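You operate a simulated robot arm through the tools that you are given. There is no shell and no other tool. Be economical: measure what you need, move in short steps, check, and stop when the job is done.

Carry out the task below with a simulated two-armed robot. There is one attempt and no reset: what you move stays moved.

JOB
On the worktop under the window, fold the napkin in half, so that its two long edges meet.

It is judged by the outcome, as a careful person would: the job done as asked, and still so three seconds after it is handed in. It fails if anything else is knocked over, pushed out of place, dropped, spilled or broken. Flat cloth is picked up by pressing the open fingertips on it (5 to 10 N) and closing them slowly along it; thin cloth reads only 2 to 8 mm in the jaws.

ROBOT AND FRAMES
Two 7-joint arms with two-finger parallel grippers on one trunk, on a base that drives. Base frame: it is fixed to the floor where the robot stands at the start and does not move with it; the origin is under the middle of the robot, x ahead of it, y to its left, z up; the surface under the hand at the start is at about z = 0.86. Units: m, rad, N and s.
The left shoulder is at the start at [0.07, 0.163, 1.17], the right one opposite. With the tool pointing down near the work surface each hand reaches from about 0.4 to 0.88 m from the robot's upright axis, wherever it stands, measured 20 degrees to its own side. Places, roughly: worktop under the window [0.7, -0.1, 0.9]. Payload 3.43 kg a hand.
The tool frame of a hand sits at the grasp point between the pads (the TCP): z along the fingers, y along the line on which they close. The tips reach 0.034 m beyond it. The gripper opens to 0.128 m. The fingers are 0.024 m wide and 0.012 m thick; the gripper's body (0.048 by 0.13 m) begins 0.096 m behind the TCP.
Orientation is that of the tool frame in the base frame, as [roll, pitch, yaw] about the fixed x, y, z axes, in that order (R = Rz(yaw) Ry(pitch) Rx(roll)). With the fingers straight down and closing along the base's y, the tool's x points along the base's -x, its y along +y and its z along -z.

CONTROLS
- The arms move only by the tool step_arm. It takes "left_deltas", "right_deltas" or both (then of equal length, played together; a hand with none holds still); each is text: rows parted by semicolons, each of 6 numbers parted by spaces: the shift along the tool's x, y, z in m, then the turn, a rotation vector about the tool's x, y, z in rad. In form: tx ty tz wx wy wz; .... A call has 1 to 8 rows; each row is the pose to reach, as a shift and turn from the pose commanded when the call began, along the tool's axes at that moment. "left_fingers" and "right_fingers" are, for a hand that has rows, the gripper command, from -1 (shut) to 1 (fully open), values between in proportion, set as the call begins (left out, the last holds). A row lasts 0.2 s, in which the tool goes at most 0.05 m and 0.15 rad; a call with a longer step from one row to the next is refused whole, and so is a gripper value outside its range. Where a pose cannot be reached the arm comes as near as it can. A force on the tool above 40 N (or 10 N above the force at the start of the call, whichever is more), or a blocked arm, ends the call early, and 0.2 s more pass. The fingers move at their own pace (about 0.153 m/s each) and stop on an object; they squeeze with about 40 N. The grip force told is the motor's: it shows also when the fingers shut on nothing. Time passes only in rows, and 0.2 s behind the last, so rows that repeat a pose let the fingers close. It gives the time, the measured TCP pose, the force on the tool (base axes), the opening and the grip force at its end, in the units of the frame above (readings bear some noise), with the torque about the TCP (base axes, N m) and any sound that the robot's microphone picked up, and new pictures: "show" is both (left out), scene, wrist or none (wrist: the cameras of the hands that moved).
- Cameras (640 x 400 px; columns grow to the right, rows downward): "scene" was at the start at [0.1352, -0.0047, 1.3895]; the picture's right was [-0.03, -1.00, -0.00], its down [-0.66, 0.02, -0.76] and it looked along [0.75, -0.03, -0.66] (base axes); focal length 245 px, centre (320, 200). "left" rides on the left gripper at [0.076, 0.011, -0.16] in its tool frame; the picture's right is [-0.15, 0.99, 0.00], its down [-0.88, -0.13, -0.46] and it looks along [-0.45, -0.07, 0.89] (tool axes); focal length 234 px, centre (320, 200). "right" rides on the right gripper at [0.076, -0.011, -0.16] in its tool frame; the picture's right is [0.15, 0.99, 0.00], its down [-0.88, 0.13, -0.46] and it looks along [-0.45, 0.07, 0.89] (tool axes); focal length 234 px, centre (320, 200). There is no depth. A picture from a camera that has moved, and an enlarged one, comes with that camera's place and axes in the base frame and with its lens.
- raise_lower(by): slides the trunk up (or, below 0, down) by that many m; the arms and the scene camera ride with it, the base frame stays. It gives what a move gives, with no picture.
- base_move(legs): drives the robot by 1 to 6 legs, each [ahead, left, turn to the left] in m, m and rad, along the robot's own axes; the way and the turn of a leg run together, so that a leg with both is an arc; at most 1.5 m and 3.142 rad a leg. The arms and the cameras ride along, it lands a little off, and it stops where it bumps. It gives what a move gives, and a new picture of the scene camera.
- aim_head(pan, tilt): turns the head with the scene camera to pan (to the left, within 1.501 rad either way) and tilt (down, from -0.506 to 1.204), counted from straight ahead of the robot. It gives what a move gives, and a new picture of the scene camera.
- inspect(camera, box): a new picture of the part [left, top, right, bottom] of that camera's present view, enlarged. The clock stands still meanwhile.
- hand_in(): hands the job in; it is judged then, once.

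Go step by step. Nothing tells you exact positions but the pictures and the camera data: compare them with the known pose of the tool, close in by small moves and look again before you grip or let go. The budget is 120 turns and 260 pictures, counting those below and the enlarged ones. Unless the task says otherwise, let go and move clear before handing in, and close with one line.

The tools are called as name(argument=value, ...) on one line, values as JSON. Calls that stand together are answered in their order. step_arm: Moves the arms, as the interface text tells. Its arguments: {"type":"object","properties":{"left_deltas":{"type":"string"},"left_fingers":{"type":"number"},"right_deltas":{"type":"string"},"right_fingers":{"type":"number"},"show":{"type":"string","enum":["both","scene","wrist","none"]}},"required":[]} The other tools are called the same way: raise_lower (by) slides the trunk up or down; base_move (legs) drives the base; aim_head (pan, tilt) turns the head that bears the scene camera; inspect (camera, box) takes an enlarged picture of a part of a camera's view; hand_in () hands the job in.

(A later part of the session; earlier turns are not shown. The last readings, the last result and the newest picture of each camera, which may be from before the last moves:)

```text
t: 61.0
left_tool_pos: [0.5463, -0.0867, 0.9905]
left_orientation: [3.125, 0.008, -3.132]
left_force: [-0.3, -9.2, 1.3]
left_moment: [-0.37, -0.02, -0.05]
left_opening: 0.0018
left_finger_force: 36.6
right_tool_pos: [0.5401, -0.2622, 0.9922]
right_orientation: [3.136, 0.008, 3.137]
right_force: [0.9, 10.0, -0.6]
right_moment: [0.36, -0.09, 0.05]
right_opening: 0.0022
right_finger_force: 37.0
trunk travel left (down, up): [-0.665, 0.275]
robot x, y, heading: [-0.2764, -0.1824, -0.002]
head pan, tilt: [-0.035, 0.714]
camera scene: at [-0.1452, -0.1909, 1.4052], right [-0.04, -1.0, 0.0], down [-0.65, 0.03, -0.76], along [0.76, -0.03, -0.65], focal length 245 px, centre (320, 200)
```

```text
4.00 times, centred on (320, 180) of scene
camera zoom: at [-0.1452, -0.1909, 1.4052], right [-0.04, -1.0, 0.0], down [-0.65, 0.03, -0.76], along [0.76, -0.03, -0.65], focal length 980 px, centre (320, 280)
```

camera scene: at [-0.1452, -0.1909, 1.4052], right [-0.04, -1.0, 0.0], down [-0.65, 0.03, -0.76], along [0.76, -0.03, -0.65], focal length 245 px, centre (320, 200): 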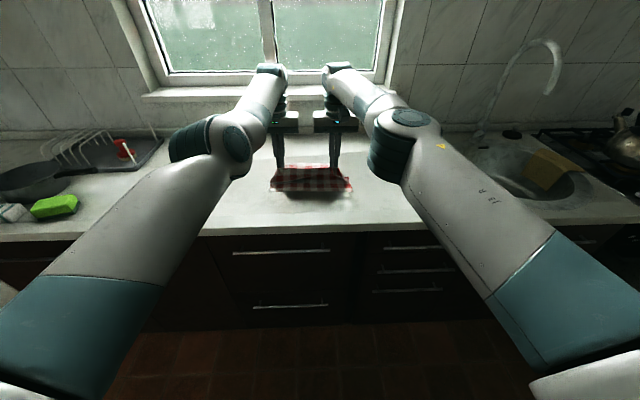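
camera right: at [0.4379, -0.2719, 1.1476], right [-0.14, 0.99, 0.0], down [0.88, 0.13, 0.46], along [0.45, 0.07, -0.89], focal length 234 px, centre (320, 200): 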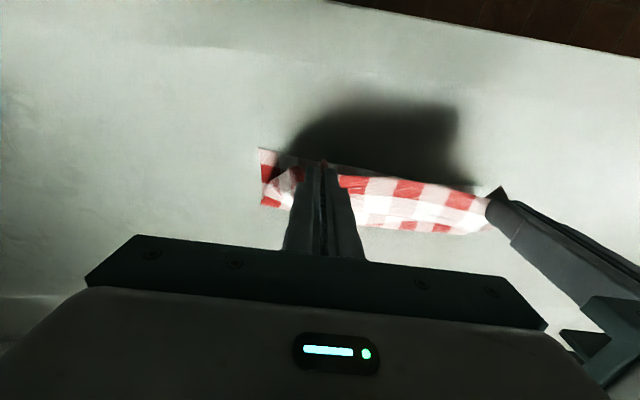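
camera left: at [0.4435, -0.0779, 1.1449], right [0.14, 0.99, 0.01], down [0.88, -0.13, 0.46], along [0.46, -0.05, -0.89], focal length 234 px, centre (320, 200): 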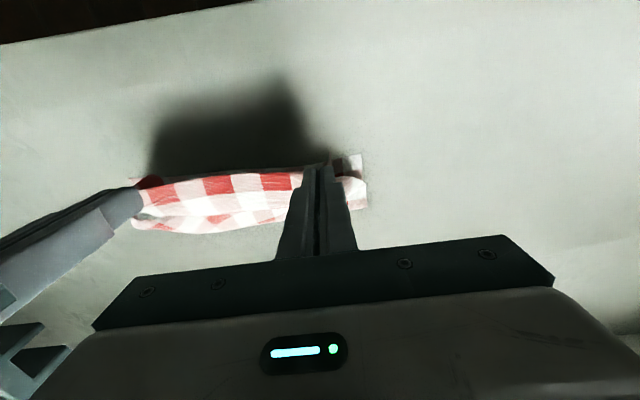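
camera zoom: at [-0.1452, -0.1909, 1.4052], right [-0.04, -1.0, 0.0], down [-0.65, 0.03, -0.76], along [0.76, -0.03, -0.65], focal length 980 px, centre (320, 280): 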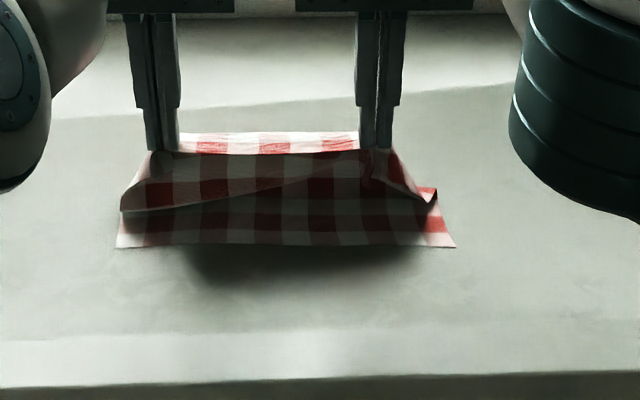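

The edge hangs above its target. I'll lower it with small x corrections so the pinched points land just inside the lower edge.

step_arm(left_deltas=".001 -.002 .02 0 0 0;.002 -.004 .04 0 0 0;.004 -.006 .06 0 0 0;.006 -.006 .075 0 0 0;.006 -.006 .085 0 0 0;.006 -.006 .085 0 0 0", right_deltas=".002 -.002 .02 0 0 0;.004 -.004 .04 0 0 0;.006 -.006 .06 0 0 0;.009 -.006 .075 0 0 0;.009 -.006 .087 0 0 0;.009 -.006 .087 0 0 0")

inspect(camera="scene", box=[240, 130, 400, 230])

```text
t: 62.4
left_tool_pos: [0.5438, -0.092, 0.9007]
left_orientation: [3.128, 0.007, -3.136]
left_force: [-0.5, -14.2, 0.9]
left_moment: [-0.47, 0.03, -0.08]
left_opening: 0.0017
left_finger_force: 36.1
right_tool_pos: [0.5351, -0.2662, 0.9019]
right_orientation: [3.138, 0.006, 3.139]
right_force: [1.0, 13.4, -0.4]
right_moment: [0.47, -0.03, 0.01]
right_opening: 0.0023
right_finger_force: 37.5
trunk travel left (down, up): [-0.665, 0.275]
robot x, y, heading: [-0.2759, -0.184, -0.002]
head pan, tilt: [-0.035, 0.714]
camera scene: at [-0.1414, -0.191, 1.4046], right [-0.04, -1.0, 0.0], down [-0.65, 0.03, -0.76], along [0.75, -0.03, -0.66], focal length 245 px, centre (320, 200)
camera right: at [0.4578, -0.2792, 1.0619], right [-0.14, 0.99, 0.01], down [0.88, 0.12, 0.46], along [0.46, 0.07, -0.89], focal length 234 px, centre (320, 200)
camera left: at [0.4664, -0.0831, 1.0597], right [0.14, 0.99, 0.01], down [0.88, -0.13, 0.46], along [0.46, -0.05, -0.89], focal length 234 px, centre (320, 200)
```

scene: 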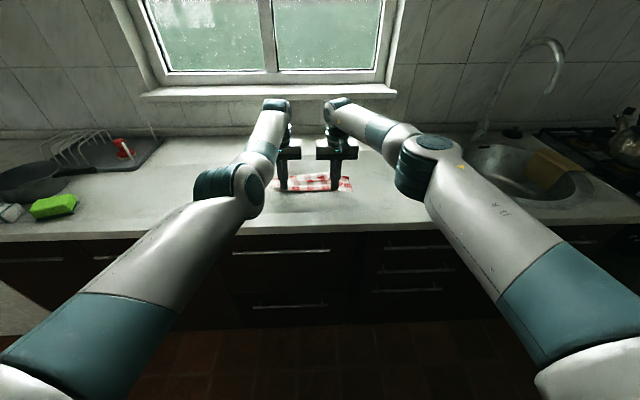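
right: 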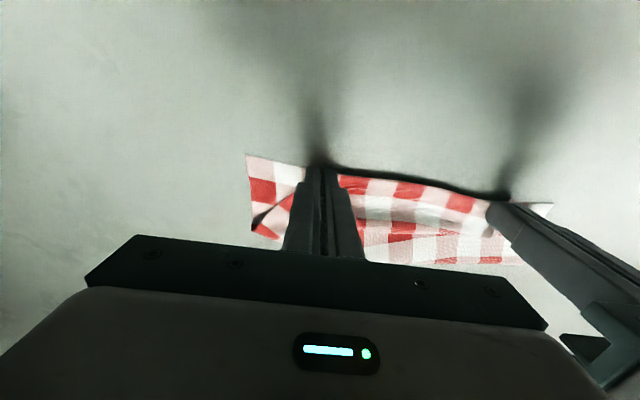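
left: 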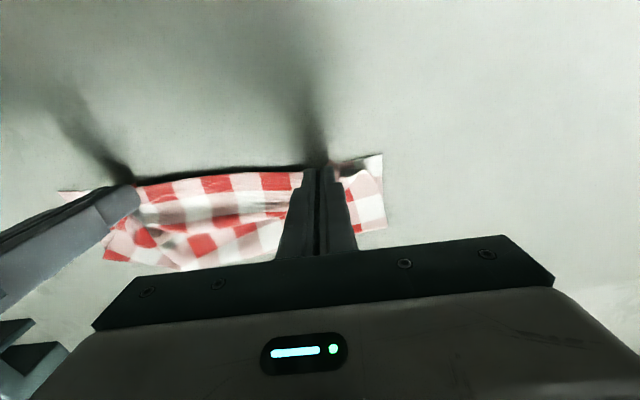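

```text
4.00 times, centred on (320, 180) of scene
camera zoom: at [-0.1414, -0.191, 1.4046], right [-0.04, -1.0, 0.0], down [-0.65, 0.03, -0.76], along [0.75, -0.03, -0.66], focal length 980 px, centre (320, 280)
```

zoom: 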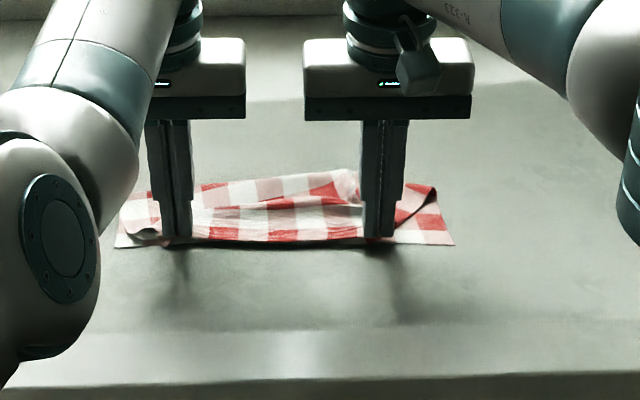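

The middle of the top edge sits right along the lower edge. I'll open the fingers gently and lift straight up.

step_arm(left_deltas="0 0 .002 0 0 0;0 0 .002 0 0 0;0 0 .002 0 0 0", right_deltas="0 0 .002 0 0 0;0 0 .002 0 0 0;0 0 .002 0 0 0", left_fingers=-0.5, right_fingers=-0.5, show="none")

step_arm(left_deltas="0 0 -.03 0 0 0;0 0 -.07 0 0 0;0 .04 -.1 0 0 0;0 .08 -.1 0 0 0;0 .12 -.1 0 0 0;0 .14 -.1 0 0 0", right_deltas="0 0 -.03 0 0 0;0 0 -.07 0 0 0;.03 -.02 -.1 0 0 0;.06 -.05 -.1 0 0 0;.08 -.09 -.1 0 0 0;.08 -.12 -.1 0 0 0")

inspect(camera="scene", box=[240, 130, 400, 230])

```text
t: 63.2
left_tool_pos: [0.5449, -0.0914, 0.9004]
left_orientation: [3.127, 0.007, -3.133]
left_force: [-0.2, -0.1, 1.0]
left_moment: [-0.01, 0.04, -0.02]
left_opening: 0.0322
left_finger_force: 0.0
right_tool_pos: [0.5356, -0.2668, 0.9014]
right_orientation: [3.139, 0.004, 3.137]
right_force: [0.6, -1.0, -0.5]
right_moment: [0.0, 0.0, 0.02]
right_opening: 0.0321
right_finger_force: 0.0
trunk travel left (down, up): [-0.665, 0.275]
robot x, y, heading: [-0.278, -0.19, -0.009]
head pan, tilt: [-0.035, 0.714]
```

```text
t: 64.6
left_tool_pos: [0.5433, 0.0491, 1.0001]
left_orientation: [3.126, 0.006, -3.134]
left_force: [0.0, 0.2, 0.1]
left_moment: [0.0, -0.03, 0.02]
left_opening: 0.032
left_finger_force: 0.0
right_tool_pos: [0.4541, -0.3872, 1.0002]
right_orientation: [3.137, 0.005, 3.137]
right_force: [-0.4, 0.5, 0.3]
right_moment: [-0.02, 0.01, 0.0]
right_opening: 0.0319
right_finger_force: 0.0
trunk travel left (down, up): [-0.665, 0.275]
robot x, y, heading: [-0.2771, -0.1848, -0.008]
head pan, tilt: [-0.035, 0.714]
camera scene: at [-0.141, -0.1913, 1.4045], right [-0.04, -1.0, 0.0], down [-0.66, 0.03, -0.76], along [0.75, -0.03, -0.66], focal length 245 px, centre (320, 200)
camera right: at [0.3774, -0.4002, 1.1578], right [-0.14, 0.99, 0.0], down [0.88, 0.12, 0.46], along [0.46, 0.07, -0.89], focal length 234 px, centre (320, 200)
camera left: at [0.4665, 0.0562, 1.1583], right [0.14, 0.99, 0.02], down [0.88, -0.13, 0.46], along [0.46, -0.05, -0.89], focal length 234 px, centre (320, 200)
```

scene: 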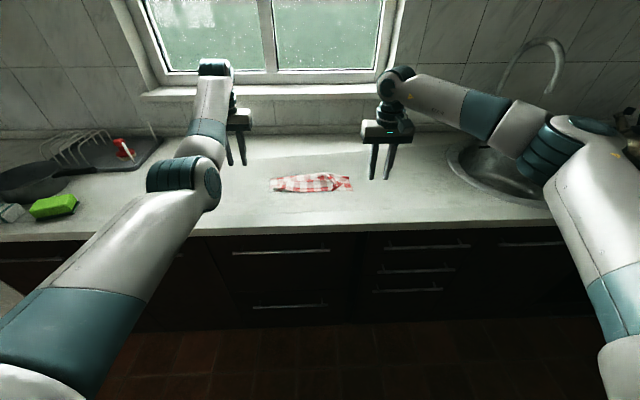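
right: 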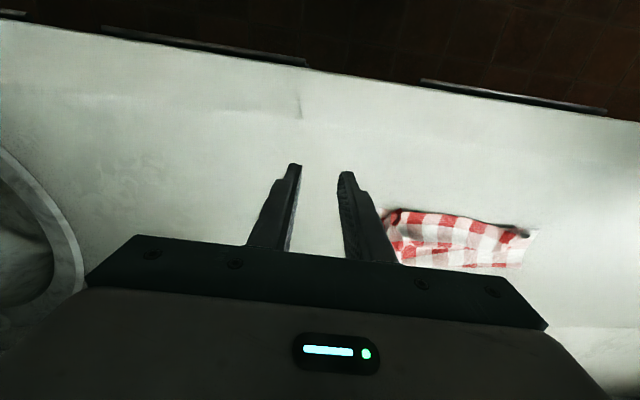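
left: 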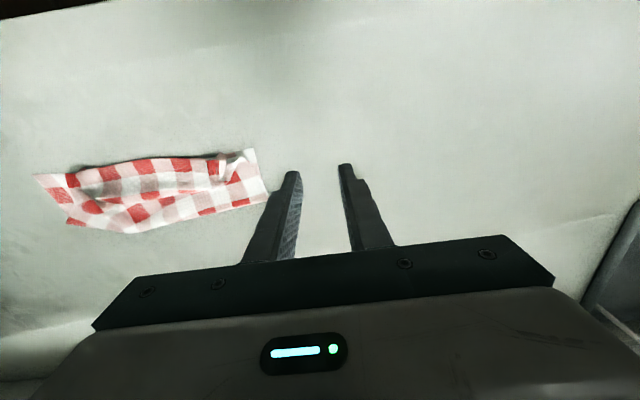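

```text
4.00 times, centred on (320, 180) of scene
camera zoom: at [-0.141, -0.1913, 1.4045], right [-0.04, -1.0, 0.0], down [-0.66, 0.03, -0.76], along [0.75, -0.03, -0.66], focal length 980 px, centre (320, 280)
```

zoom: 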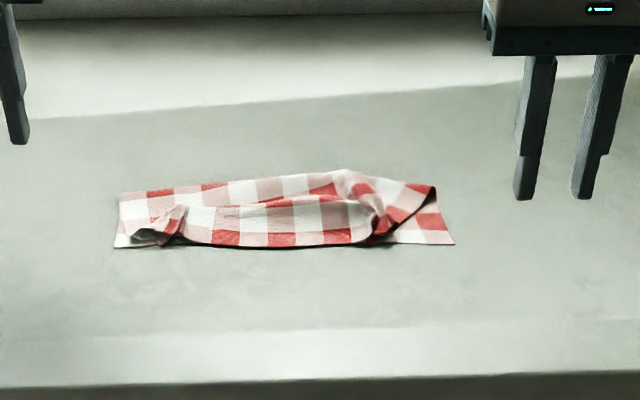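

The middle is aligned, but both top corners are tucked in and the sheet is puffed up behind. Let me look closely at it.

inspect(camera="left", box=[20, 120, 320, 260])

inspect(camera="right", box=[360, 180, 560, 290])

```text
2.13 times, centred on (170, 190) of left
camera zoom: at [0.4665, 0.0562, 1.1583], right [0.14, 0.99, 0.02], down [0.88, -0.13, 0.46], along [0.46, -0.05, -0.89], focal length 500 px, centre (640, 221)
```

zoom: 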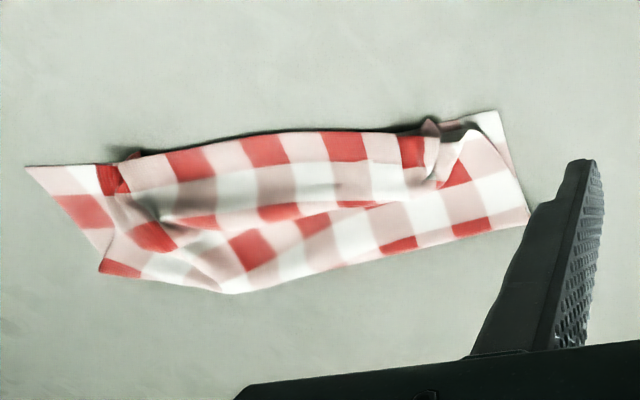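

```text
3.20 times, centred on (460, 235) of right
camera zoom: at [0.3774, -0.4002, 1.1578], right [-0.14, 0.99, 0.0], down [0.88, 0.12, 0.46], along [0.46, 0.07, -0.89], focal length 749 px, centre (-128, 88)
```

zoom: 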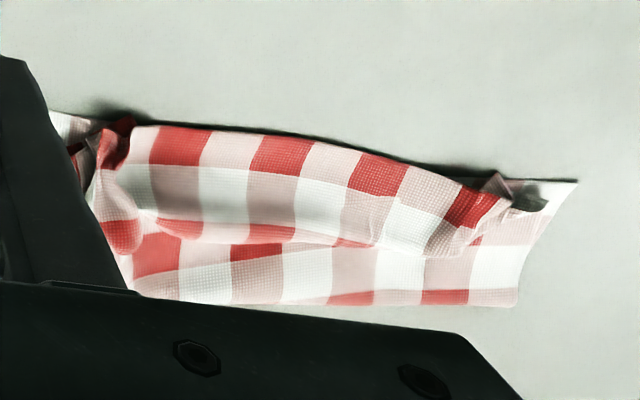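

Each top corner hung down and got tucked under because the grips pulled against each other. I'll fix one corner at a time with one hand, starting with the right: re-pinch the leftover ridge, lift, and lay it down while moving inward so that the corner unfolds outward.

step_arm(right_deltas="-.02 .03 0 0 0 0;-.04 .06 0 0 0 0;-.06 .09 .01 0 0 0;-.078 .12 .03 0 0 0;-.078 .12 .05 0 0 0;-.078 .12 .06 0 0 0;-.078 .12 .06 0 0 0", right_fingers=-0.2, show="none")

inspect(camera="right", box=[200, 80, 520, 280])

```text
t: 66.2
left_tool_pos: [0.5442, 0.0494, 1.0004]
left_orientation: [3.126, 0.007, -3.133]
left_force: [0.0, -0.3, -0.6]
left_moment: [-0.01, 0.0, 0.02]
left_opening: 0.0319
left_finger_force: 0.1
right_tool_pos: [0.5324, -0.2676, 0.9404]
right_orientation: [3.136, 0.005, 3.138]
right_force: [0.1, -0.5, 0.3]
right_moment: [0.0, -0.01, 0.02]
right_opening: 0.0511
right_finger_force: 0.0
trunk travel left (down, up): [-0.665, 0.275]
robot x, y, heading: [-0.2755, -0.183, -0.004]
head pan, tilt: [-0.035, 0.714]
```

```text
2.00 times, centred on (360, 180) of right
camera zoom: at [0.4556, -0.279, 1.0989], right [-0.14, 0.99, 0.0], down [0.88, 0.12, 0.46], along [0.46, 0.07, -0.89], focal length 468 px, centre (240, 240)
```

zoom: 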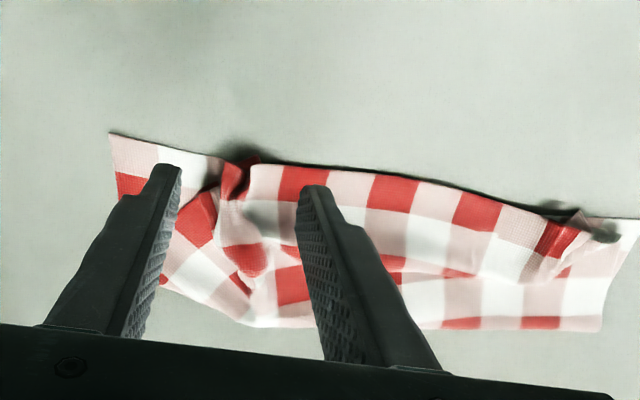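

The old ridge sits right between the right fingers. I'll go down without pressing and pinch it.

step_arm(right_deltas="-.003 0 .012 0 0 0;-.005 0 .024 0 0 0;-.005 0 .034 0 0 0;-.005 0 .034 0 0 0", show="none")

step_arm(right_deltas="0 0 0 0 0 0;0 0 0 0 0 0;0 0 0 0 0 0", right_fingers=-0.75, show="none")

step_arm(right_deltas="0 0 0 0 0 0;0 0 0 0 0 0;0 0 0 0 0 0", right_fingers=-1, show="none")

inspect(camera="right", box=[200, 80, 520, 280])

```text
t: 67.2
left_tool_pos: [0.5432, 0.0472, 0.9995]
left_orientation: [3.127, 0.007, -3.136]
left_force: [-0.6, 0.1, 0.1]
left_moment: [0.03, 0.01, 0.02]
left_opening: 0.0319
left_finger_force: 0.2
right_tool_pos: [0.5368, -0.2667, 0.9057]
right_orientation: [3.138, 0.005, 3.137]
right_force: [1.0, -0.2, 0.3]
right_moment: [0.01, -0.02, -0.01]
right_opening: 0.0512
right_finger_force: 0.1
trunk travel left (down, up): [-0.665, 0.275]
robot x, y, heading: [-0.2787, -0.1831, -0.004]
head pan, tilt: [-0.035, 0.714]
```

```text
t: 68.0
left_tool_pos: [0.5449, 0.0492, 0.9995]
left_orientation: [3.126, 0.008, -3.135]
left_force: [0.8, -0.6, -0.4]
left_moment: [0.03, 0.0, -0.04]
left_opening: 0.0321
left_finger_force: 0.0
right_tool_pos: [0.5376, -0.2662, 0.9053]
right_orientation: [3.136, 0.003, 3.138]
right_force: [-0.3, 0.7, -0.8]
right_moment: [0.01, -0.01, -0.01]
right_opening: 0.016
right_finger_force: 0.1
trunk travel left (down, up): [-0.665, 0.275]
robot x, y, heading: [-0.2752, -0.187, -0.003]
head pan, tilt: [-0.035, 0.714]
```

```text
t: 68.8
left_tool_pos: [0.5437, 0.0486, 1.0009]
left_orientation: [3.125, 0.008, -3.135]
left_force: [-0.6, 0.2, 0.6]
left_moment: [0.01, 0.01, 0.01]
left_opening: 0.0317
left_finger_force: 0.0
right_tool_pos: [0.5361, -0.2665, 0.9055]
right_orientation: [3.135, 0.005, 3.137]
right_force: [-0.7, 0.6, -0.3]
right_moment: [-0.02, 0.03, -0.01]
right_opening: 0.0023
right_finger_force: 37.1
trunk travel left (down, up): [-0.665, 0.275]
robot x, y, heading: [-0.276, -0.1859, -0.002]
head pan, tilt: [-0.035, 0.714]
```

```text
2.00 times, centred on (360, 180) of right
camera zoom: at [0.4602, -0.2784, 1.0645], right [-0.14, 0.99, 0.0], down [0.88, 0.12, 0.46], along [0.46, 0.07, -0.89], focal length 468 px, centre (240, 240)
```

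zoom: 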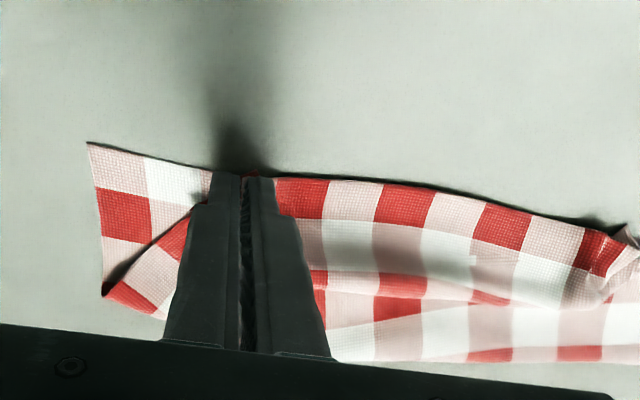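

Gripped. Now lift it high so the corner hangs free.

step_arm(right_deltas="0 0 -.03 0 0 0;0 -.01 -.06 0 0 0;0 -.025 -.085 0 0 0;0 -.04 -.09 0 0 0;0 -.04 -.09 0 0 0")

inspect(camera="scene", box=[240, 130, 400, 230])

inspect(camera="left", box=[0, 80, 320, 280])

```text
t: 70.0
left_tool_pos: [0.5442, 0.0496, 1.0004]
left_orientation: [3.126, 0.007, -3.133]
left_force: [-0.4, -0.5, -0.1]
left_moment: [-0.02, -0.02, 0.01]
left_opening: 0.0319
left_finger_force: 0.1
right_tool_pos: [0.5363, -0.3065, 0.9966]
right_orientation: [3.138, 0.004, 3.137]
right_force: [-0.7, 0.2, 0.0]
right_moment: [-0.03, -0.02, -0.03]
right_opening: 0.0023
right_finger_force: 36.6
trunk travel left (down, up): [-0.665, 0.275]
robot x, y, heading: [-0.2765, -0.1882, -0.009]
head pan, tilt: [-0.035, 0.714]
camera scene: at [-0.1409, -0.1901, 1.4045], right [-0.04, -1.0, 0.0], down [-0.66, 0.03, -0.76], along [0.75, -0.03, -0.66], focal length 245 px, centre (320, 200)
camera right: at [0.4592, -0.3193, 1.1557], right [-0.14, 0.99, 0.0], down [0.88, 0.12, 0.46], along [0.46, 0.07, -0.89], focal length 234 px, centre (320, 200)
```

scene: 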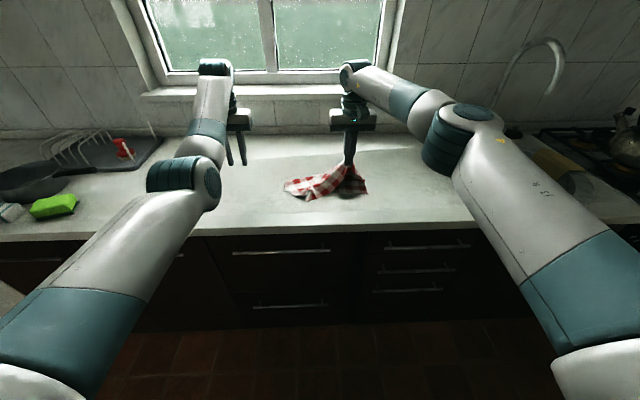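
right: 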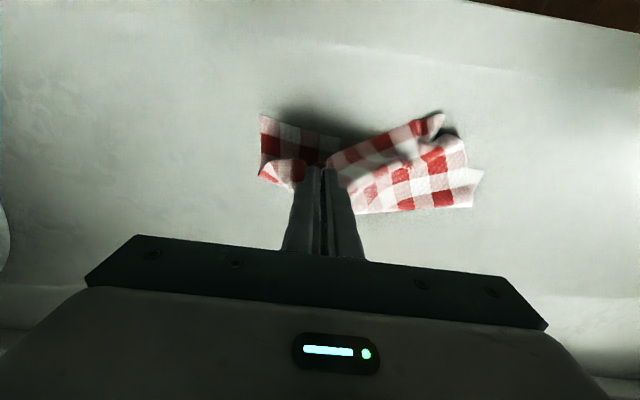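

```text
4.00 times, centred on (320, 180) of scene
camera zoom: at [-0.1409, -0.1901, 1.4045], right [-0.04, -1.0, 0.0], down [-0.66, 0.03, -0.76], along [0.75, -0.03, -0.66], focal length 980 px, centre (320, 280)
```

zoom: 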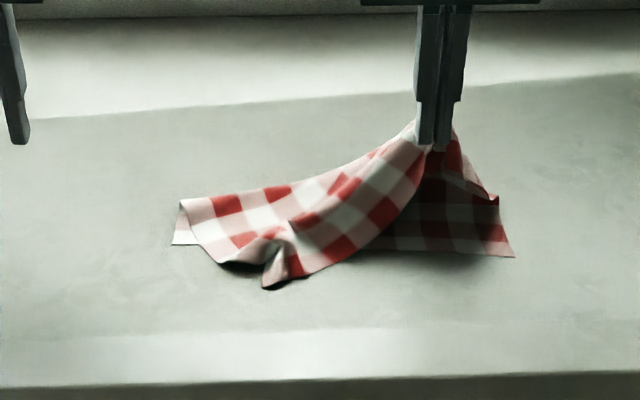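

```text
2.00 times, centred on (160, 180) of left
camera zoom: at [0.4667, 0.057, 1.1579], right [0.14, 0.99, 0.02], down [0.88, -0.13, 0.46], along [0.46, -0.05, -0.89], focal length 468 px, centre (640, 240)
```

zoom: 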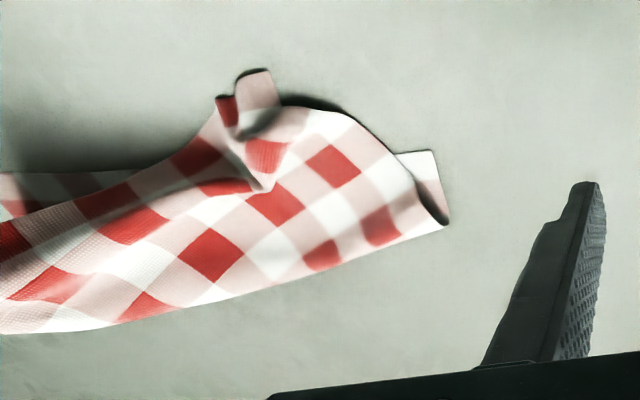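

The right corner hangs freely now, over the right end of the lower layer. I'll lay it down, moving inward in the last part so that the corner spreads outward.

step_arm(right_deltas=".004 -.02 .02 0 0 0;.008 -.04 .045 0 0 0;.012 -.04 .06 0 0 0;.016 -.03 .075 0 0 0;.016 -.02 .085 0 0 0;.016 -.012 .093 0 0 0;.016 -.012 .093 0 0 0", show="none")

inspect(camera="scene", box=[240, 130, 400, 230])

inspect(camera="right", box=[200, 80, 520, 280])

```text
t: 71.6
left_tool_pos: [0.544, 0.0487, 0.9996]
left_orientation: [3.125, 0.006, -3.135]
left_force: [-0.5, -0.8, -0.1]
left_moment: [0.0, -0.01, 0.04]
left_opening: 0.0321
left_finger_force: 0.0
right_tool_pos: [0.521, -0.3189, 0.903]
right_orientation: [3.133, 0.004, 3.137]
right_force: [-0.1, 1.2, -0.2]
right_moment: [-0.04, -0.01, -0.01]
right_opening: 0.0022
right_finger_force: 36.5
trunk travel left (down, up): [-0.665, 0.275]
robot x, y, heading: [-0.277, -0.1864, -0.005]
head pan, tilt: [-0.035, 0.714]
```

```text
4.00 times, centred on (320, 180) of scene
camera zoom: at [-0.141, -0.191, 1.4045], right [-0.04, -1.0, 0.0], down [-0.66, 0.03, -0.76], along [0.75, -0.03, -0.66], focal length 980 px, centre (320, 280)
```

zoom: 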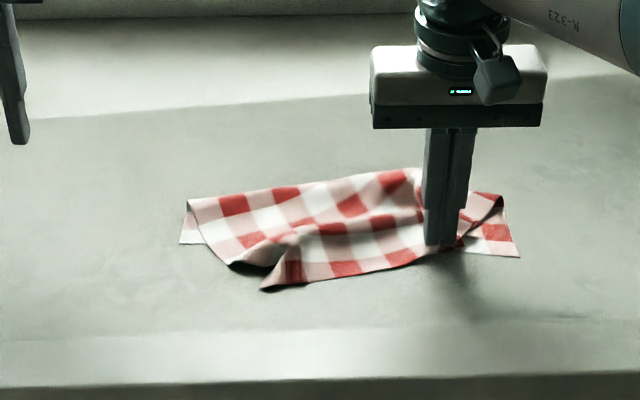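

```text
2.00 times, centred on (360, 180) of right
camera zoom: at [0.4444, -0.331, 1.0618], right [-0.14, 0.99, 0.0], down [0.88, 0.12, 0.46], along [0.46, 0.07, -0.89], focal length 468 px, centre (240, 240)
```

zoom: 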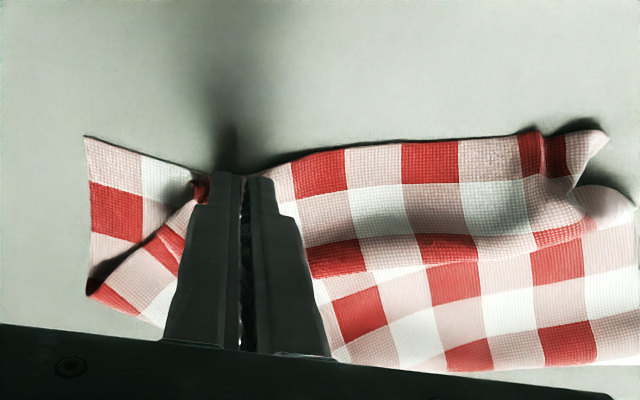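

The corner is still tucked, because I moved outward while it was already touching. I'll lift straight up and come down while moving well inward.

step_arm(right_deltas="0 0 -.04 0 0 0;0 0 -.08 0 0 0;0 0 -.085 0 0 0;0 .012 -.06 0 0 0;0 .03 -.04 0 0 0;0 .045 -.02 0 0 0;0 .058 -.004 0 0 0;0 .058 0 0 0 0", show="none")

inspect(camera="right", box=[160, 80, 560, 280])

```text
t: 73.4
left_tool_pos: [0.5443, 0.0475, 1.0004]
left_orientation: [3.126, 0.007, -3.136]
left_force: [0.0, -0.2, -0.4]
left_moment: [-0.01, -0.03, 0.03]
left_opening: 0.032
left_finger_force: 0.0
right_tool_pos: [0.523, -0.2615, 0.9034]
right_orientation: [3.135, 0.006, 3.137]
right_force: [0.0, -0.2, 1.1]
right_moment: [-0.01, -0.03, -0.02]
right_opening: 0.0022
right_finger_force: 37.7
trunk travel left (down, up): [-0.665, 0.275]
robot x, y, heading: [-0.274, -0.1869, -0.004]
head pan, tilt: [-0.035, 0.714]
```

```text
1.60 times, centred on (360, 180) of right
camera zoom: at [0.4465, -0.2738, 1.062], right [-0.14, 0.99, 0.0], down [0.88, 0.12, 0.46], along [0.46, 0.07, -0.89], focal length 375 px, centre (256, 232)
```

zoom: 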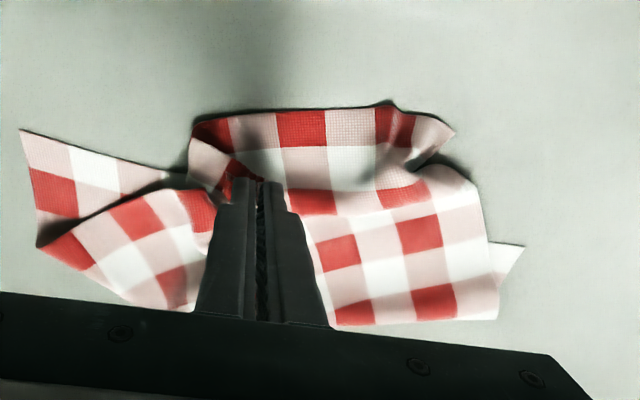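

This is getting messy, so I'll go back to a clean start: carry the held edge over to the back to unfold the napkin, smooth it with the hooking stroke that worked, then redo the fold with the release point I now know is right. First lift, then drive forward.

step_arm(right_deltas="0 0 -.04 0 0 0;0 -.01 -.08 0 0 0;0 -.02 -.11 0 0 0;0 -.03 -.12 0 0 0", show="none")

base_move(legs=[[0.2, 0, 0]])

inspect(camera="scene", box=[240, 150, 440, 275])

```text
t: 74.4
left_tool_pos: [0.5439, 0.0473, 1.0006]
left_orientation: [3.127, 0.008, -3.133]
left_force: [1.4, 0.2, 0.1]
left_moment: [0.02, -0.02, 0.06]
left_opening: 0.0322
left_finger_force: 0.1
right_tool_pos: [0.521, -0.2923, 1.0224]
right_orientation: [3.137, 0.007, 3.138]
right_force: [0.4, -0.6, 0.0]
right_moment: [0.04, -0.05, -0.03]
right_opening: 0.0021
right_finger_force: 36.7
trunk travel left (down, up): [-0.665, 0.275]
robot x, y, heading: [-0.2754, -0.1814, -0.005]
head pan, tilt: [-0.035, 0.714]
```

```text
t: 76.0
left_tool_pos: [0.7452, 0.0545, 1.0012]
left_orientation: [3.125, 0.008, -3.126]
left_force: [0.0, -0.1, 1.2]
left_moment: [0.0, 0.02, -0.01]
left_opening: 0.0318
left_finger_force: 0.0
right_tool_pos: [0.7252, -0.2866, 1.0227]
right_orientation: [3.136, 0.005, -3.14]
right_force: [-0.1, 0.8, 0.5]
right_moment: [-0.02, 0.04, -0.04]
right_opening: 0.0023
right_finger_force: 37.0
trunk travel left (down, up): [-0.665, 0.275]
robot x, y, heading: [-0.0771, -0.184, 0.005]
head pan, tilt: [-0.035, 0.714]
camera scene: at [0.0621, -0.1902, 1.4046], right [-0.03, -1.0, 0.0], down [-0.66, 0.02, -0.76], along [0.75, -0.02, -0.66], focal length 245 px, centre (320, 200)
```

scene: 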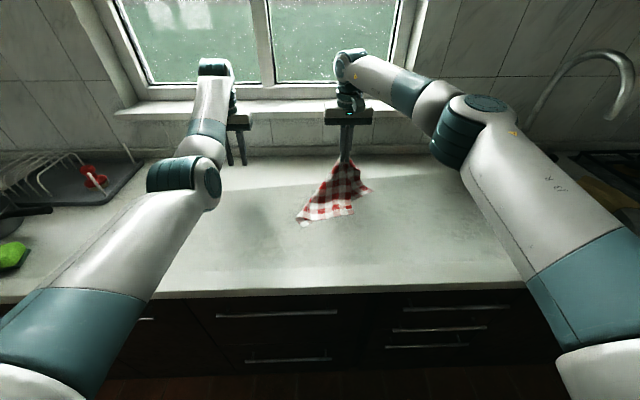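

```text
3.20 times, centred on (340, 212) of scene
camera zoom: at [0.0621, -0.1902, 1.4046], right [-0.03, -1.0, 0.0], down [-0.66, 0.02, -0.76], along [0.75, -0.02, -0.66], focal length 784 px, centre (256, 160)
```

zoom: 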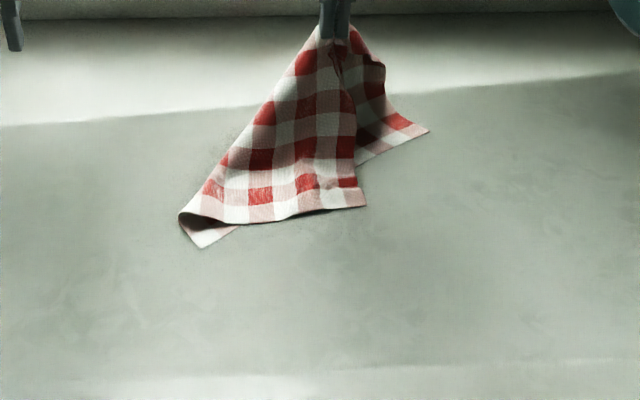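

The napkin now hangs from the right hand like a tent. I'll lower it while moving away from the robot, so the trailing cloth is laid out flat.

step_arm(right_deltas="-.015 0 .03 0 0 0;-.03 0 .06 0 0 0;-.045 0 .08 0 0 0;-.06 0 .1 0 0 0;-.07 0 .115 0 0 0;-.07 0 .119 0 0 0", show="none")

inspect(camera="scene", box=[240, 130, 440, 255])

inspect(camera="left", box=[0, 0, 320, 200])

```text
t: 77.4
left_tool_pos: [0.7458, 0.0528, 1.001]
left_orientation: [3.125, 0.008, -3.127]
left_force: [0.2, -0.5, 0.5]
left_moment: [-0.01, -0.01, 0.02]
left_opening: 0.0319
left_finger_force: 0.0
right_tool_pos: [0.7536, -0.2936, 0.915]
right_orientation: [3.137, 0.006, -3.138]
right_force: [-0.8, 0.0, 1.0]
right_moment: [0.01, -0.01, -0.05]
right_opening: 0.0022
right_finger_force: 37.2
right hand out of reach, approached as far as the arm can: row 3, 4, 5, 6
trunk travel left (down, up): [-0.665, 0.275]
robot x, y, heading: [-0.0718, -0.1878, -0.001]
head pan, tilt: [-0.035, 0.714]
```

```text
3.20 times, centred on (340, 192) of scene
camera zoom: at [0.0618, -0.1909, 1.4046], right [-0.03, -1.0, 0.0], down [-0.66, 0.02, -0.76], along [0.75, -0.02, -0.66], focal length 784 px, centre (256, 224)
```

zoom: 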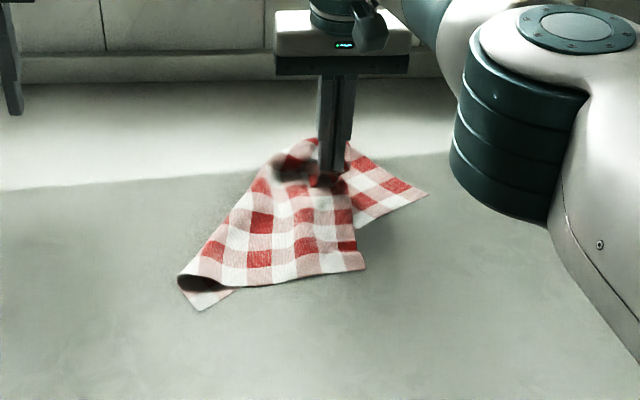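

```text
2.00 times, centred on (160, 100) of left
camera zoom: at [0.6677, 0.0608, 1.1587], right [0.13, 0.99, 0.02], down [0.88, -0.12, 0.46], along [0.46, -0.05, -0.89], focal length 468 px, centre (640, 400)
```

zoom: 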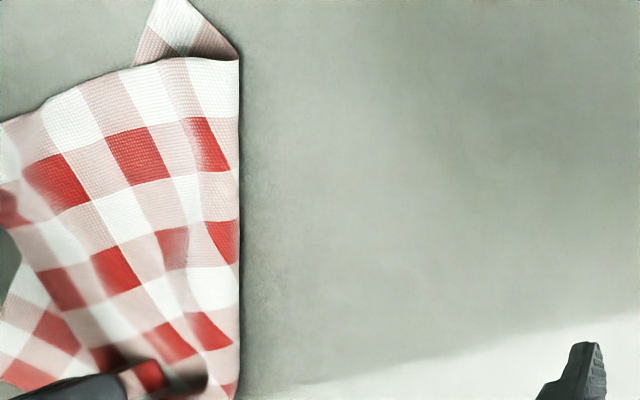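

I'll let go, lift away and look at the whole napkin from above.

step_arm(right_deltas="0 0 0 0 0 0;0 0 0 0 0 0", right_fingers=-0.2, show="none")

step_arm(right_deltas="0 0 -.04 0 0 0;.01 0 -.08 0 0 0;.05 0 -.11 0 0 0;.09 0 -.14 0 0 0;.13 0 -.17 0 0 0;.17 0 -.2 0 0 0;.21 0 -.22 0 0 0;.25 0 -.22 0 0 0")

```text
t: 78.0
left_tool_pos: [0.7446, 0.0533, 1.0002]
left_orientation: [3.126, 0.008, -3.125]
left_force: [0.1, 0.0, -0.5]
left_moment: [0.01, -0.02, 0.02]
left_opening: 0.0318
left_finger_force: 0.1
right_tool_pos: [0.7536, -0.2927, 0.9169]
right_orientation: [3.136, 0.005, -3.137]
right_force: [0.6, 0.5, 0.6]
right_moment: [0.01, 0.01, 0.04]
right_opening: 0.0513
right_finger_force: 0.1
trunk travel left (down, up): [-0.665, 0.275]
robot x, y, heading: [-0.0735, -0.1892, 0.001]
head pan, tilt: [-0.035, 0.714]
```

```text
t: 79.8
left_tool_pos: [0.746, 0.0554, 1.0005]
left_orientation: [3.126, 0.005, -3.126]
left_force: [0.1, -0.3, -0.2]
left_moment: [0.03, 0.02, 0.01]
left_opening: 0.0321
left_finger_force: 0.1
right_tool_pos: [0.5014, -0.2941, 1.1292]
right_orientation: [3.136, 0.004, -3.139]
right_force: [-0.6, -0.3, 0.0]
right_moment: [0.04, -0.01, -0.02]
right_opening: 0.0513
right_finger_force: 0.1
trunk travel left (down, up): [-0.665, 0.275]
robot x, y, heading: [-0.073, -0.1855, 0.002]
head pan, tilt: [-0.035, 0.714]
camera scene: at [0.0617, -0.1908, 1.4046], right [-0.03, -1.0, 0.0], down [-0.66, 0.02, -0.76], along [0.75, -0.02, -0.66], focal length 245 px, centre (320, 200)
camera right: at [0.4247, -0.3068, 1.2889], right [-0.15, 0.99, 0.0], down [0.88, 0.13, 0.46], along [0.46, 0.07, -0.89], focal length 234 px, centre (320, 200)
```

scene: 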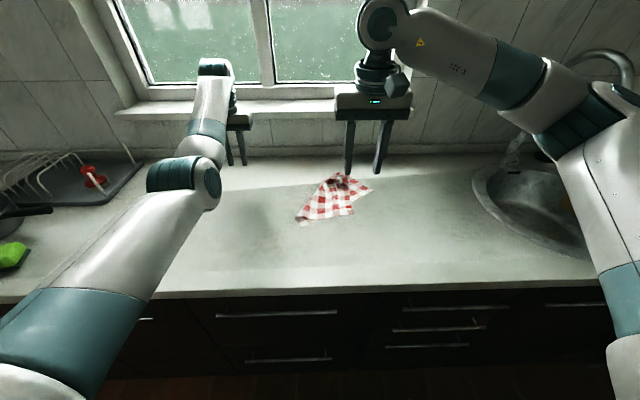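
right: 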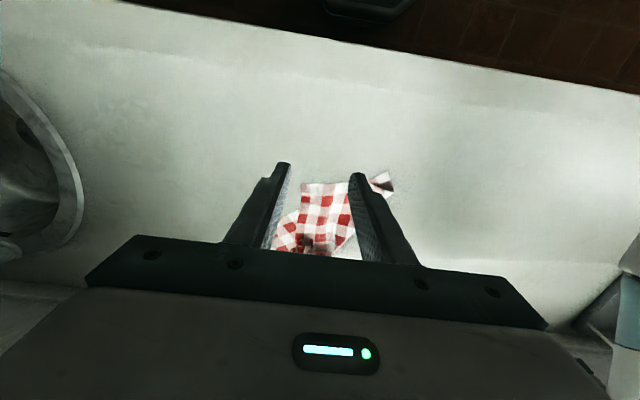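

inspect(camera="scene", box=[280, 155, 392, 225])

inspect(camera="left", box=[0, 0, 256, 160])

```text
5.71 times, centred on (336, 190) of scene
camera zoom: at [0.0617, -0.1908, 1.4046], right [-0.03, -1.0, 0.0], down [-0.66, 0.02, -0.76], along [0.75, -0.02, -0.66], focal length 1399 px, centre (229, 257)
```

zoom: 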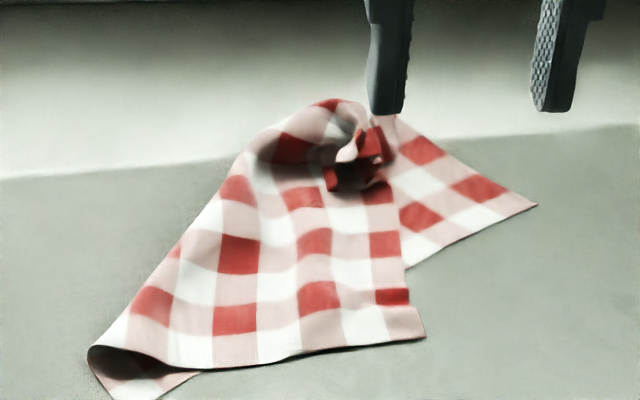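

```text
2.50 times, centred on (128, 80) of left
camera zoom: at [0.6676, 0.061, 1.1587], right [0.13, 0.99, 0.02], down [0.88, -0.12, 0.46], along [0.46, -0.05, -0.89], focal length 585 px, centre (800, 500)
```

zoom: 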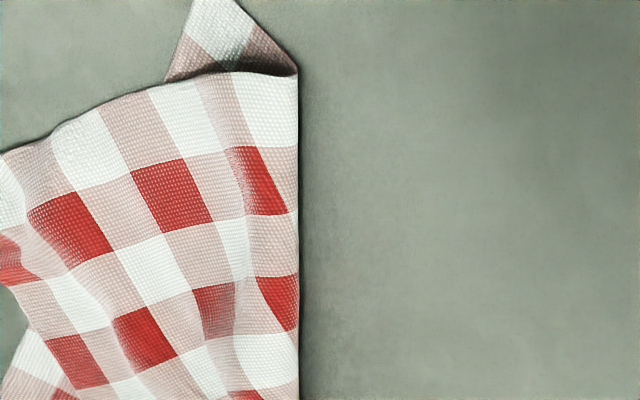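

I can read the shape now. The lower long edge lies flat from P(0.575, −0.144) to Q(0.730, −0.397). The free long edge's corner A lies single-layer on the bare counter at about (0.618, −0.315), and its other corner B is bunched near (0.76, −0.30). So I only need to bring A onto P and B onto Q, pinching right at the corners; A first, with the right hand.

step_arm(right_deltas="-.03 .003 .02 0 0 0;-.06 .006 .05 0 0 0;-.09 .01 .09 0 0 0;-.11 .01 .13 0 0 0;-.12 .01 .165 0 0 0;-.127 .01 .19 0 0 0;-.127 .01 .205 0 0 0;-.127 .01 .205 0 0 0", right_fingers=-0.47, show="none")

inspect(camera="right", box=[160, 60, 480, 260])

```text
refused: row 3 steps farther than a row can; nothing moved
```

```text
2.00 times, centred on (320, 160) of right
camera zoom: at [0.4247, -0.3068, 1.2889], right [-0.15, 0.99, 0.0], down [0.88, 0.13, 0.46], along [0.46, 0.07, -0.89], focal length 468 px, centre (320, 280)
```

zoom: 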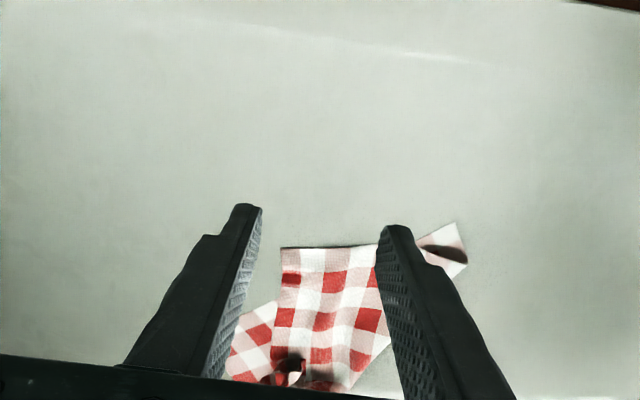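

step_arm(right_deltas="-.03 .003 .02 0 0 0;-.06 .006 .05 0 0 0;-.085 .01 .085 0 0 0;-.105 .01 .125 0 0 0;-.12 .01 .165 0 0 0;-.127 .01 .19 0 0 0;-.127 .01 .205 0 0 0;-.127 .01 .205 0 0 0", right_fingers=-0.47, show="none")

inspect(camera="right", box=[160, 60, 480, 260])

```text
t: 81.6
left_tool_pos: [0.7461, 0.0541, 1.0006]
left_orientation: [3.127, 0.006, -3.127]
left_force: [0.2, 0.5, -0.1]
left_moment: [0.01, 0.02, -0.01]
left_opening: 0.0319
left_finger_force: 0.1
right_tool_pos: [0.6332, -0.2829, 0.9245]
right_orientation: [3.138, 0.005, -3.139]
right_force: [-0.4, 0.1, 0.0]
right_moment: [0.02, 0.02, 0.01]
right_opening: 0.034
right_finger_force: 0.0
trunk travel left (down, up): [-0.665, 0.275]
robot x, y, heading: [-0.0765, -0.1814, 0.004]
head pan, tilt: [-0.035, 0.714]
```

```text
2.00 times, centred on (320, 160) of right
camera zoom: at [0.5561, -0.2956, 1.0836], right [-0.15, 0.99, 0.0], down [0.88, 0.13, 0.46], along [0.46, 0.07, -0.89], focal length 468 px, centre (320, 280)
```

zoom: 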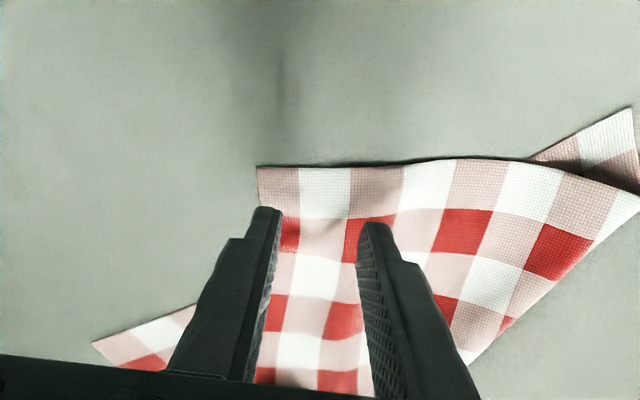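

step_arm(right_deltas=".005 -.002 .01 0 0 0;.0107 -.004 .02 0 0 0;.0107 -.004 .026 0 0 0;.0107 -.004 .029 0 0 0;.0107 -.004 .0302 0 0 0", show="none")

inspect(camera="right", box=[160, 60, 480, 260])

```text
t: 82.8
left_tool_pos: [0.745, 0.0538, 0.9994]
left_orientation: [3.126, 0.007, -3.126]
left_force: [0.5, -0.4, 0.4]
left_moment: [-0.05, 0.01, -0.01]
left_opening: 0.032
left_finger_force: 0.1
right_tool_pos: [0.6218, -0.2836, 0.8954]
right_orientation: [3.135, 0.006, -3.138]
right_force: [-0.8, 0.0, 0.2]
right_moment: [-0.01, 0.01, 0.01]
right_opening: 0.0339
right_finger_force: 0.0
trunk travel left (down, up): [-0.665, 0.275]
robot x, y, heading: [-0.0702, -0.1881, 0.004]
head pan, tilt: [-0.035, 0.714]
```

```text
2.00 times, centred on (320, 160) of right
camera zoom: at [0.5456, -0.2968, 1.055], right [-0.15, 0.99, 0.0], down [0.88, 0.13, 0.46], along [0.45, 0.07, -0.89], focal length 468 px, centre (320, 280)
```

zoom: 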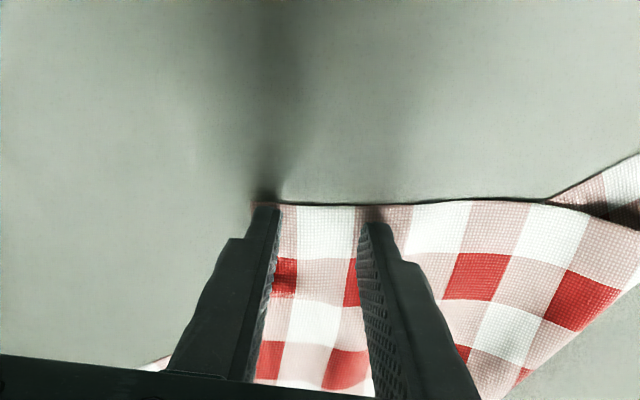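

Well placed at corner A. Press and close in stages.

step_arm(right_deltas="0 0 .0018 0 0 0;0 0 .0018 0 0 0", show="none")

step_arm(right_deltas="0 0 0 0 0 0;0 0 0 0 0 0", right_fingers=-0.62, show="none")

step_arm(right_deltas="0 0 0 0 0 0;0 0 0 0 0 0", right_fingers=-0.76, show="none")

step_arm(right_deltas="0 0 0 0 0 0;0 0 0 0 0 0", right_fingers=-0.9, show="none")

step_arm(right_deltas="0 0 0 0 0 0;0 0 0 0 0 0;0 0 0 0 0 0", right_fingers=-1, show="none")

inspect(camera="right", box=[160, 60, 480, 260])

```text
t: 83.4
left_tool_pos: [0.7455, 0.0542, 1.0013]
left_orientation: [3.126, 0.007, -3.127]
left_force: [-0.4, -0.2, 0.6]
left_moment: [0.04, -0.03, -0.03]
left_opening: 0.0322
left_finger_force: 0.1
right_tool_pos: [0.6224, -0.2843, 0.8953]
right_orientation: [3.137, 0.005, -3.14]
right_force: [2.0, -1.1, 6.3]
right_moment: [-0.13, -0.04, 0.03]
right_opening: 0.0341
right_finger_force: 0.2
trunk travel left (down, up): [-0.665, 0.275]
robot x, y, heading: [-0.0702, -0.1892, 0.001]
head pan, tilt: [-0.035, 0.714]
```

```text
t: 84.0
left_tool_pos: [0.7445, 0.0541, 1.0016]
left_orientation: [3.128, 0.007, -3.125]
left_force: [0.6, 0.1, 0.4]
left_moment: [-0.01, -0.02, 0.01]
left_opening: 0.0319
left_finger_force: 0.0
right_tool_pos: [0.6223, -0.2836, 0.8948]
right_orientation: [3.138, 0.005, -3.138]
right_force: [1.2, 0.7, 9.0]
right_moment: [-0.13, -0.01, 0.01]
right_opening: 0.0235
right_finger_force: 0.1
trunk travel left (down, up): [-0.665, 0.275]
robot x, y, heading: [-0.0719, -0.1857, 0.002]
head pan, tilt: [-0.035, 0.714]
```

```text
t: 84.6
left_tool_pos: [0.7455, 0.0536, 1.0014]
left_orientation: [3.127, 0.007, -3.125]
left_force: [-0.1, -0.2, 0.3]
left_moment: [0.0, 0.01, 0.01]
left_opening: 0.032
left_finger_force: 0.0
right_tool_pos: [0.621, -0.2832, 0.8953]
right_orientation: [3.137, 0.005, -3.138]
right_force: [-0.2, 0.3, 10.7]
right_moment: [-0.08, 0.02, 0.04]
right_opening: 0.0148
right_finger_force: 0.2
trunk travel left (down, up): [-0.665, 0.275]
robot x, y, heading: [-0.0732, -0.1881, 0.005]
head pan, tilt: [-0.035, 0.714]
```

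```text
t: 85.2
left_tool_pos: [0.7436, 0.054, 1.0015]
left_orientation: [3.127, 0.007, -3.126]
left_force: [0.1, 0.5, 0.4]
left_moment: [0.02, 0.02, -0.01]
left_opening: 0.0323
left_finger_force: 0.0
right_tool_pos: [0.6213, -0.2834, 0.8945]
right_orientation: [3.137, 0.006, -3.139]
right_force: [-0.1, 0.3, 11.8]
right_moment: [-0.05, 0.04, -0.02]
right_opening: 0.0056
right_finger_force: 0.1
trunk travel left (down, up): [-0.665, 0.275]
robot x, y, heading: [-0.0736, -0.1846, -0.003]
head pan, tilt: [-0.035, 0.714]
```

```text
t: 86.0
left_tool_pos: [0.7451, 0.0537, 1.0014]
left_orientation: [3.127, 0.007, -3.126]
left_force: [-0.4, 0.4, -0.3]
left_moment: [0.01, 0.0, -0.04]
left_opening: 0.0316
left_finger_force: 0.1
right_tool_pos: [0.6204, -0.2843, 0.8942]
right_orientation: [3.137, 0.005, -3.14]
right_force: [-0.7, 0.2, 11.8]
right_moment: [-0.03, 0.04, -0.01]
right_opening: 0.0019
right_finger_force: 36.3
trunk travel left (down, up): [-0.665, 0.275]
robot x, y, heading: [-0.0732, -0.1828, 0.005]
head pan, tilt: [-0.035, 0.714]
```

```text
2.00 times, centred on (320, 160) of right
camera zoom: at [0.5444, -0.2965, 1.0541], right [-0.15, 0.99, 0.0], down [0.88, 0.13, 0.46], along [0.46, 0.07, -0.89], focal length 468 px, centre (320, 280)
```

zoom: 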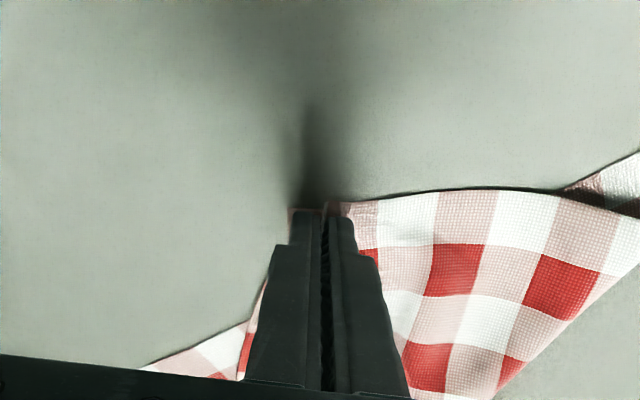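

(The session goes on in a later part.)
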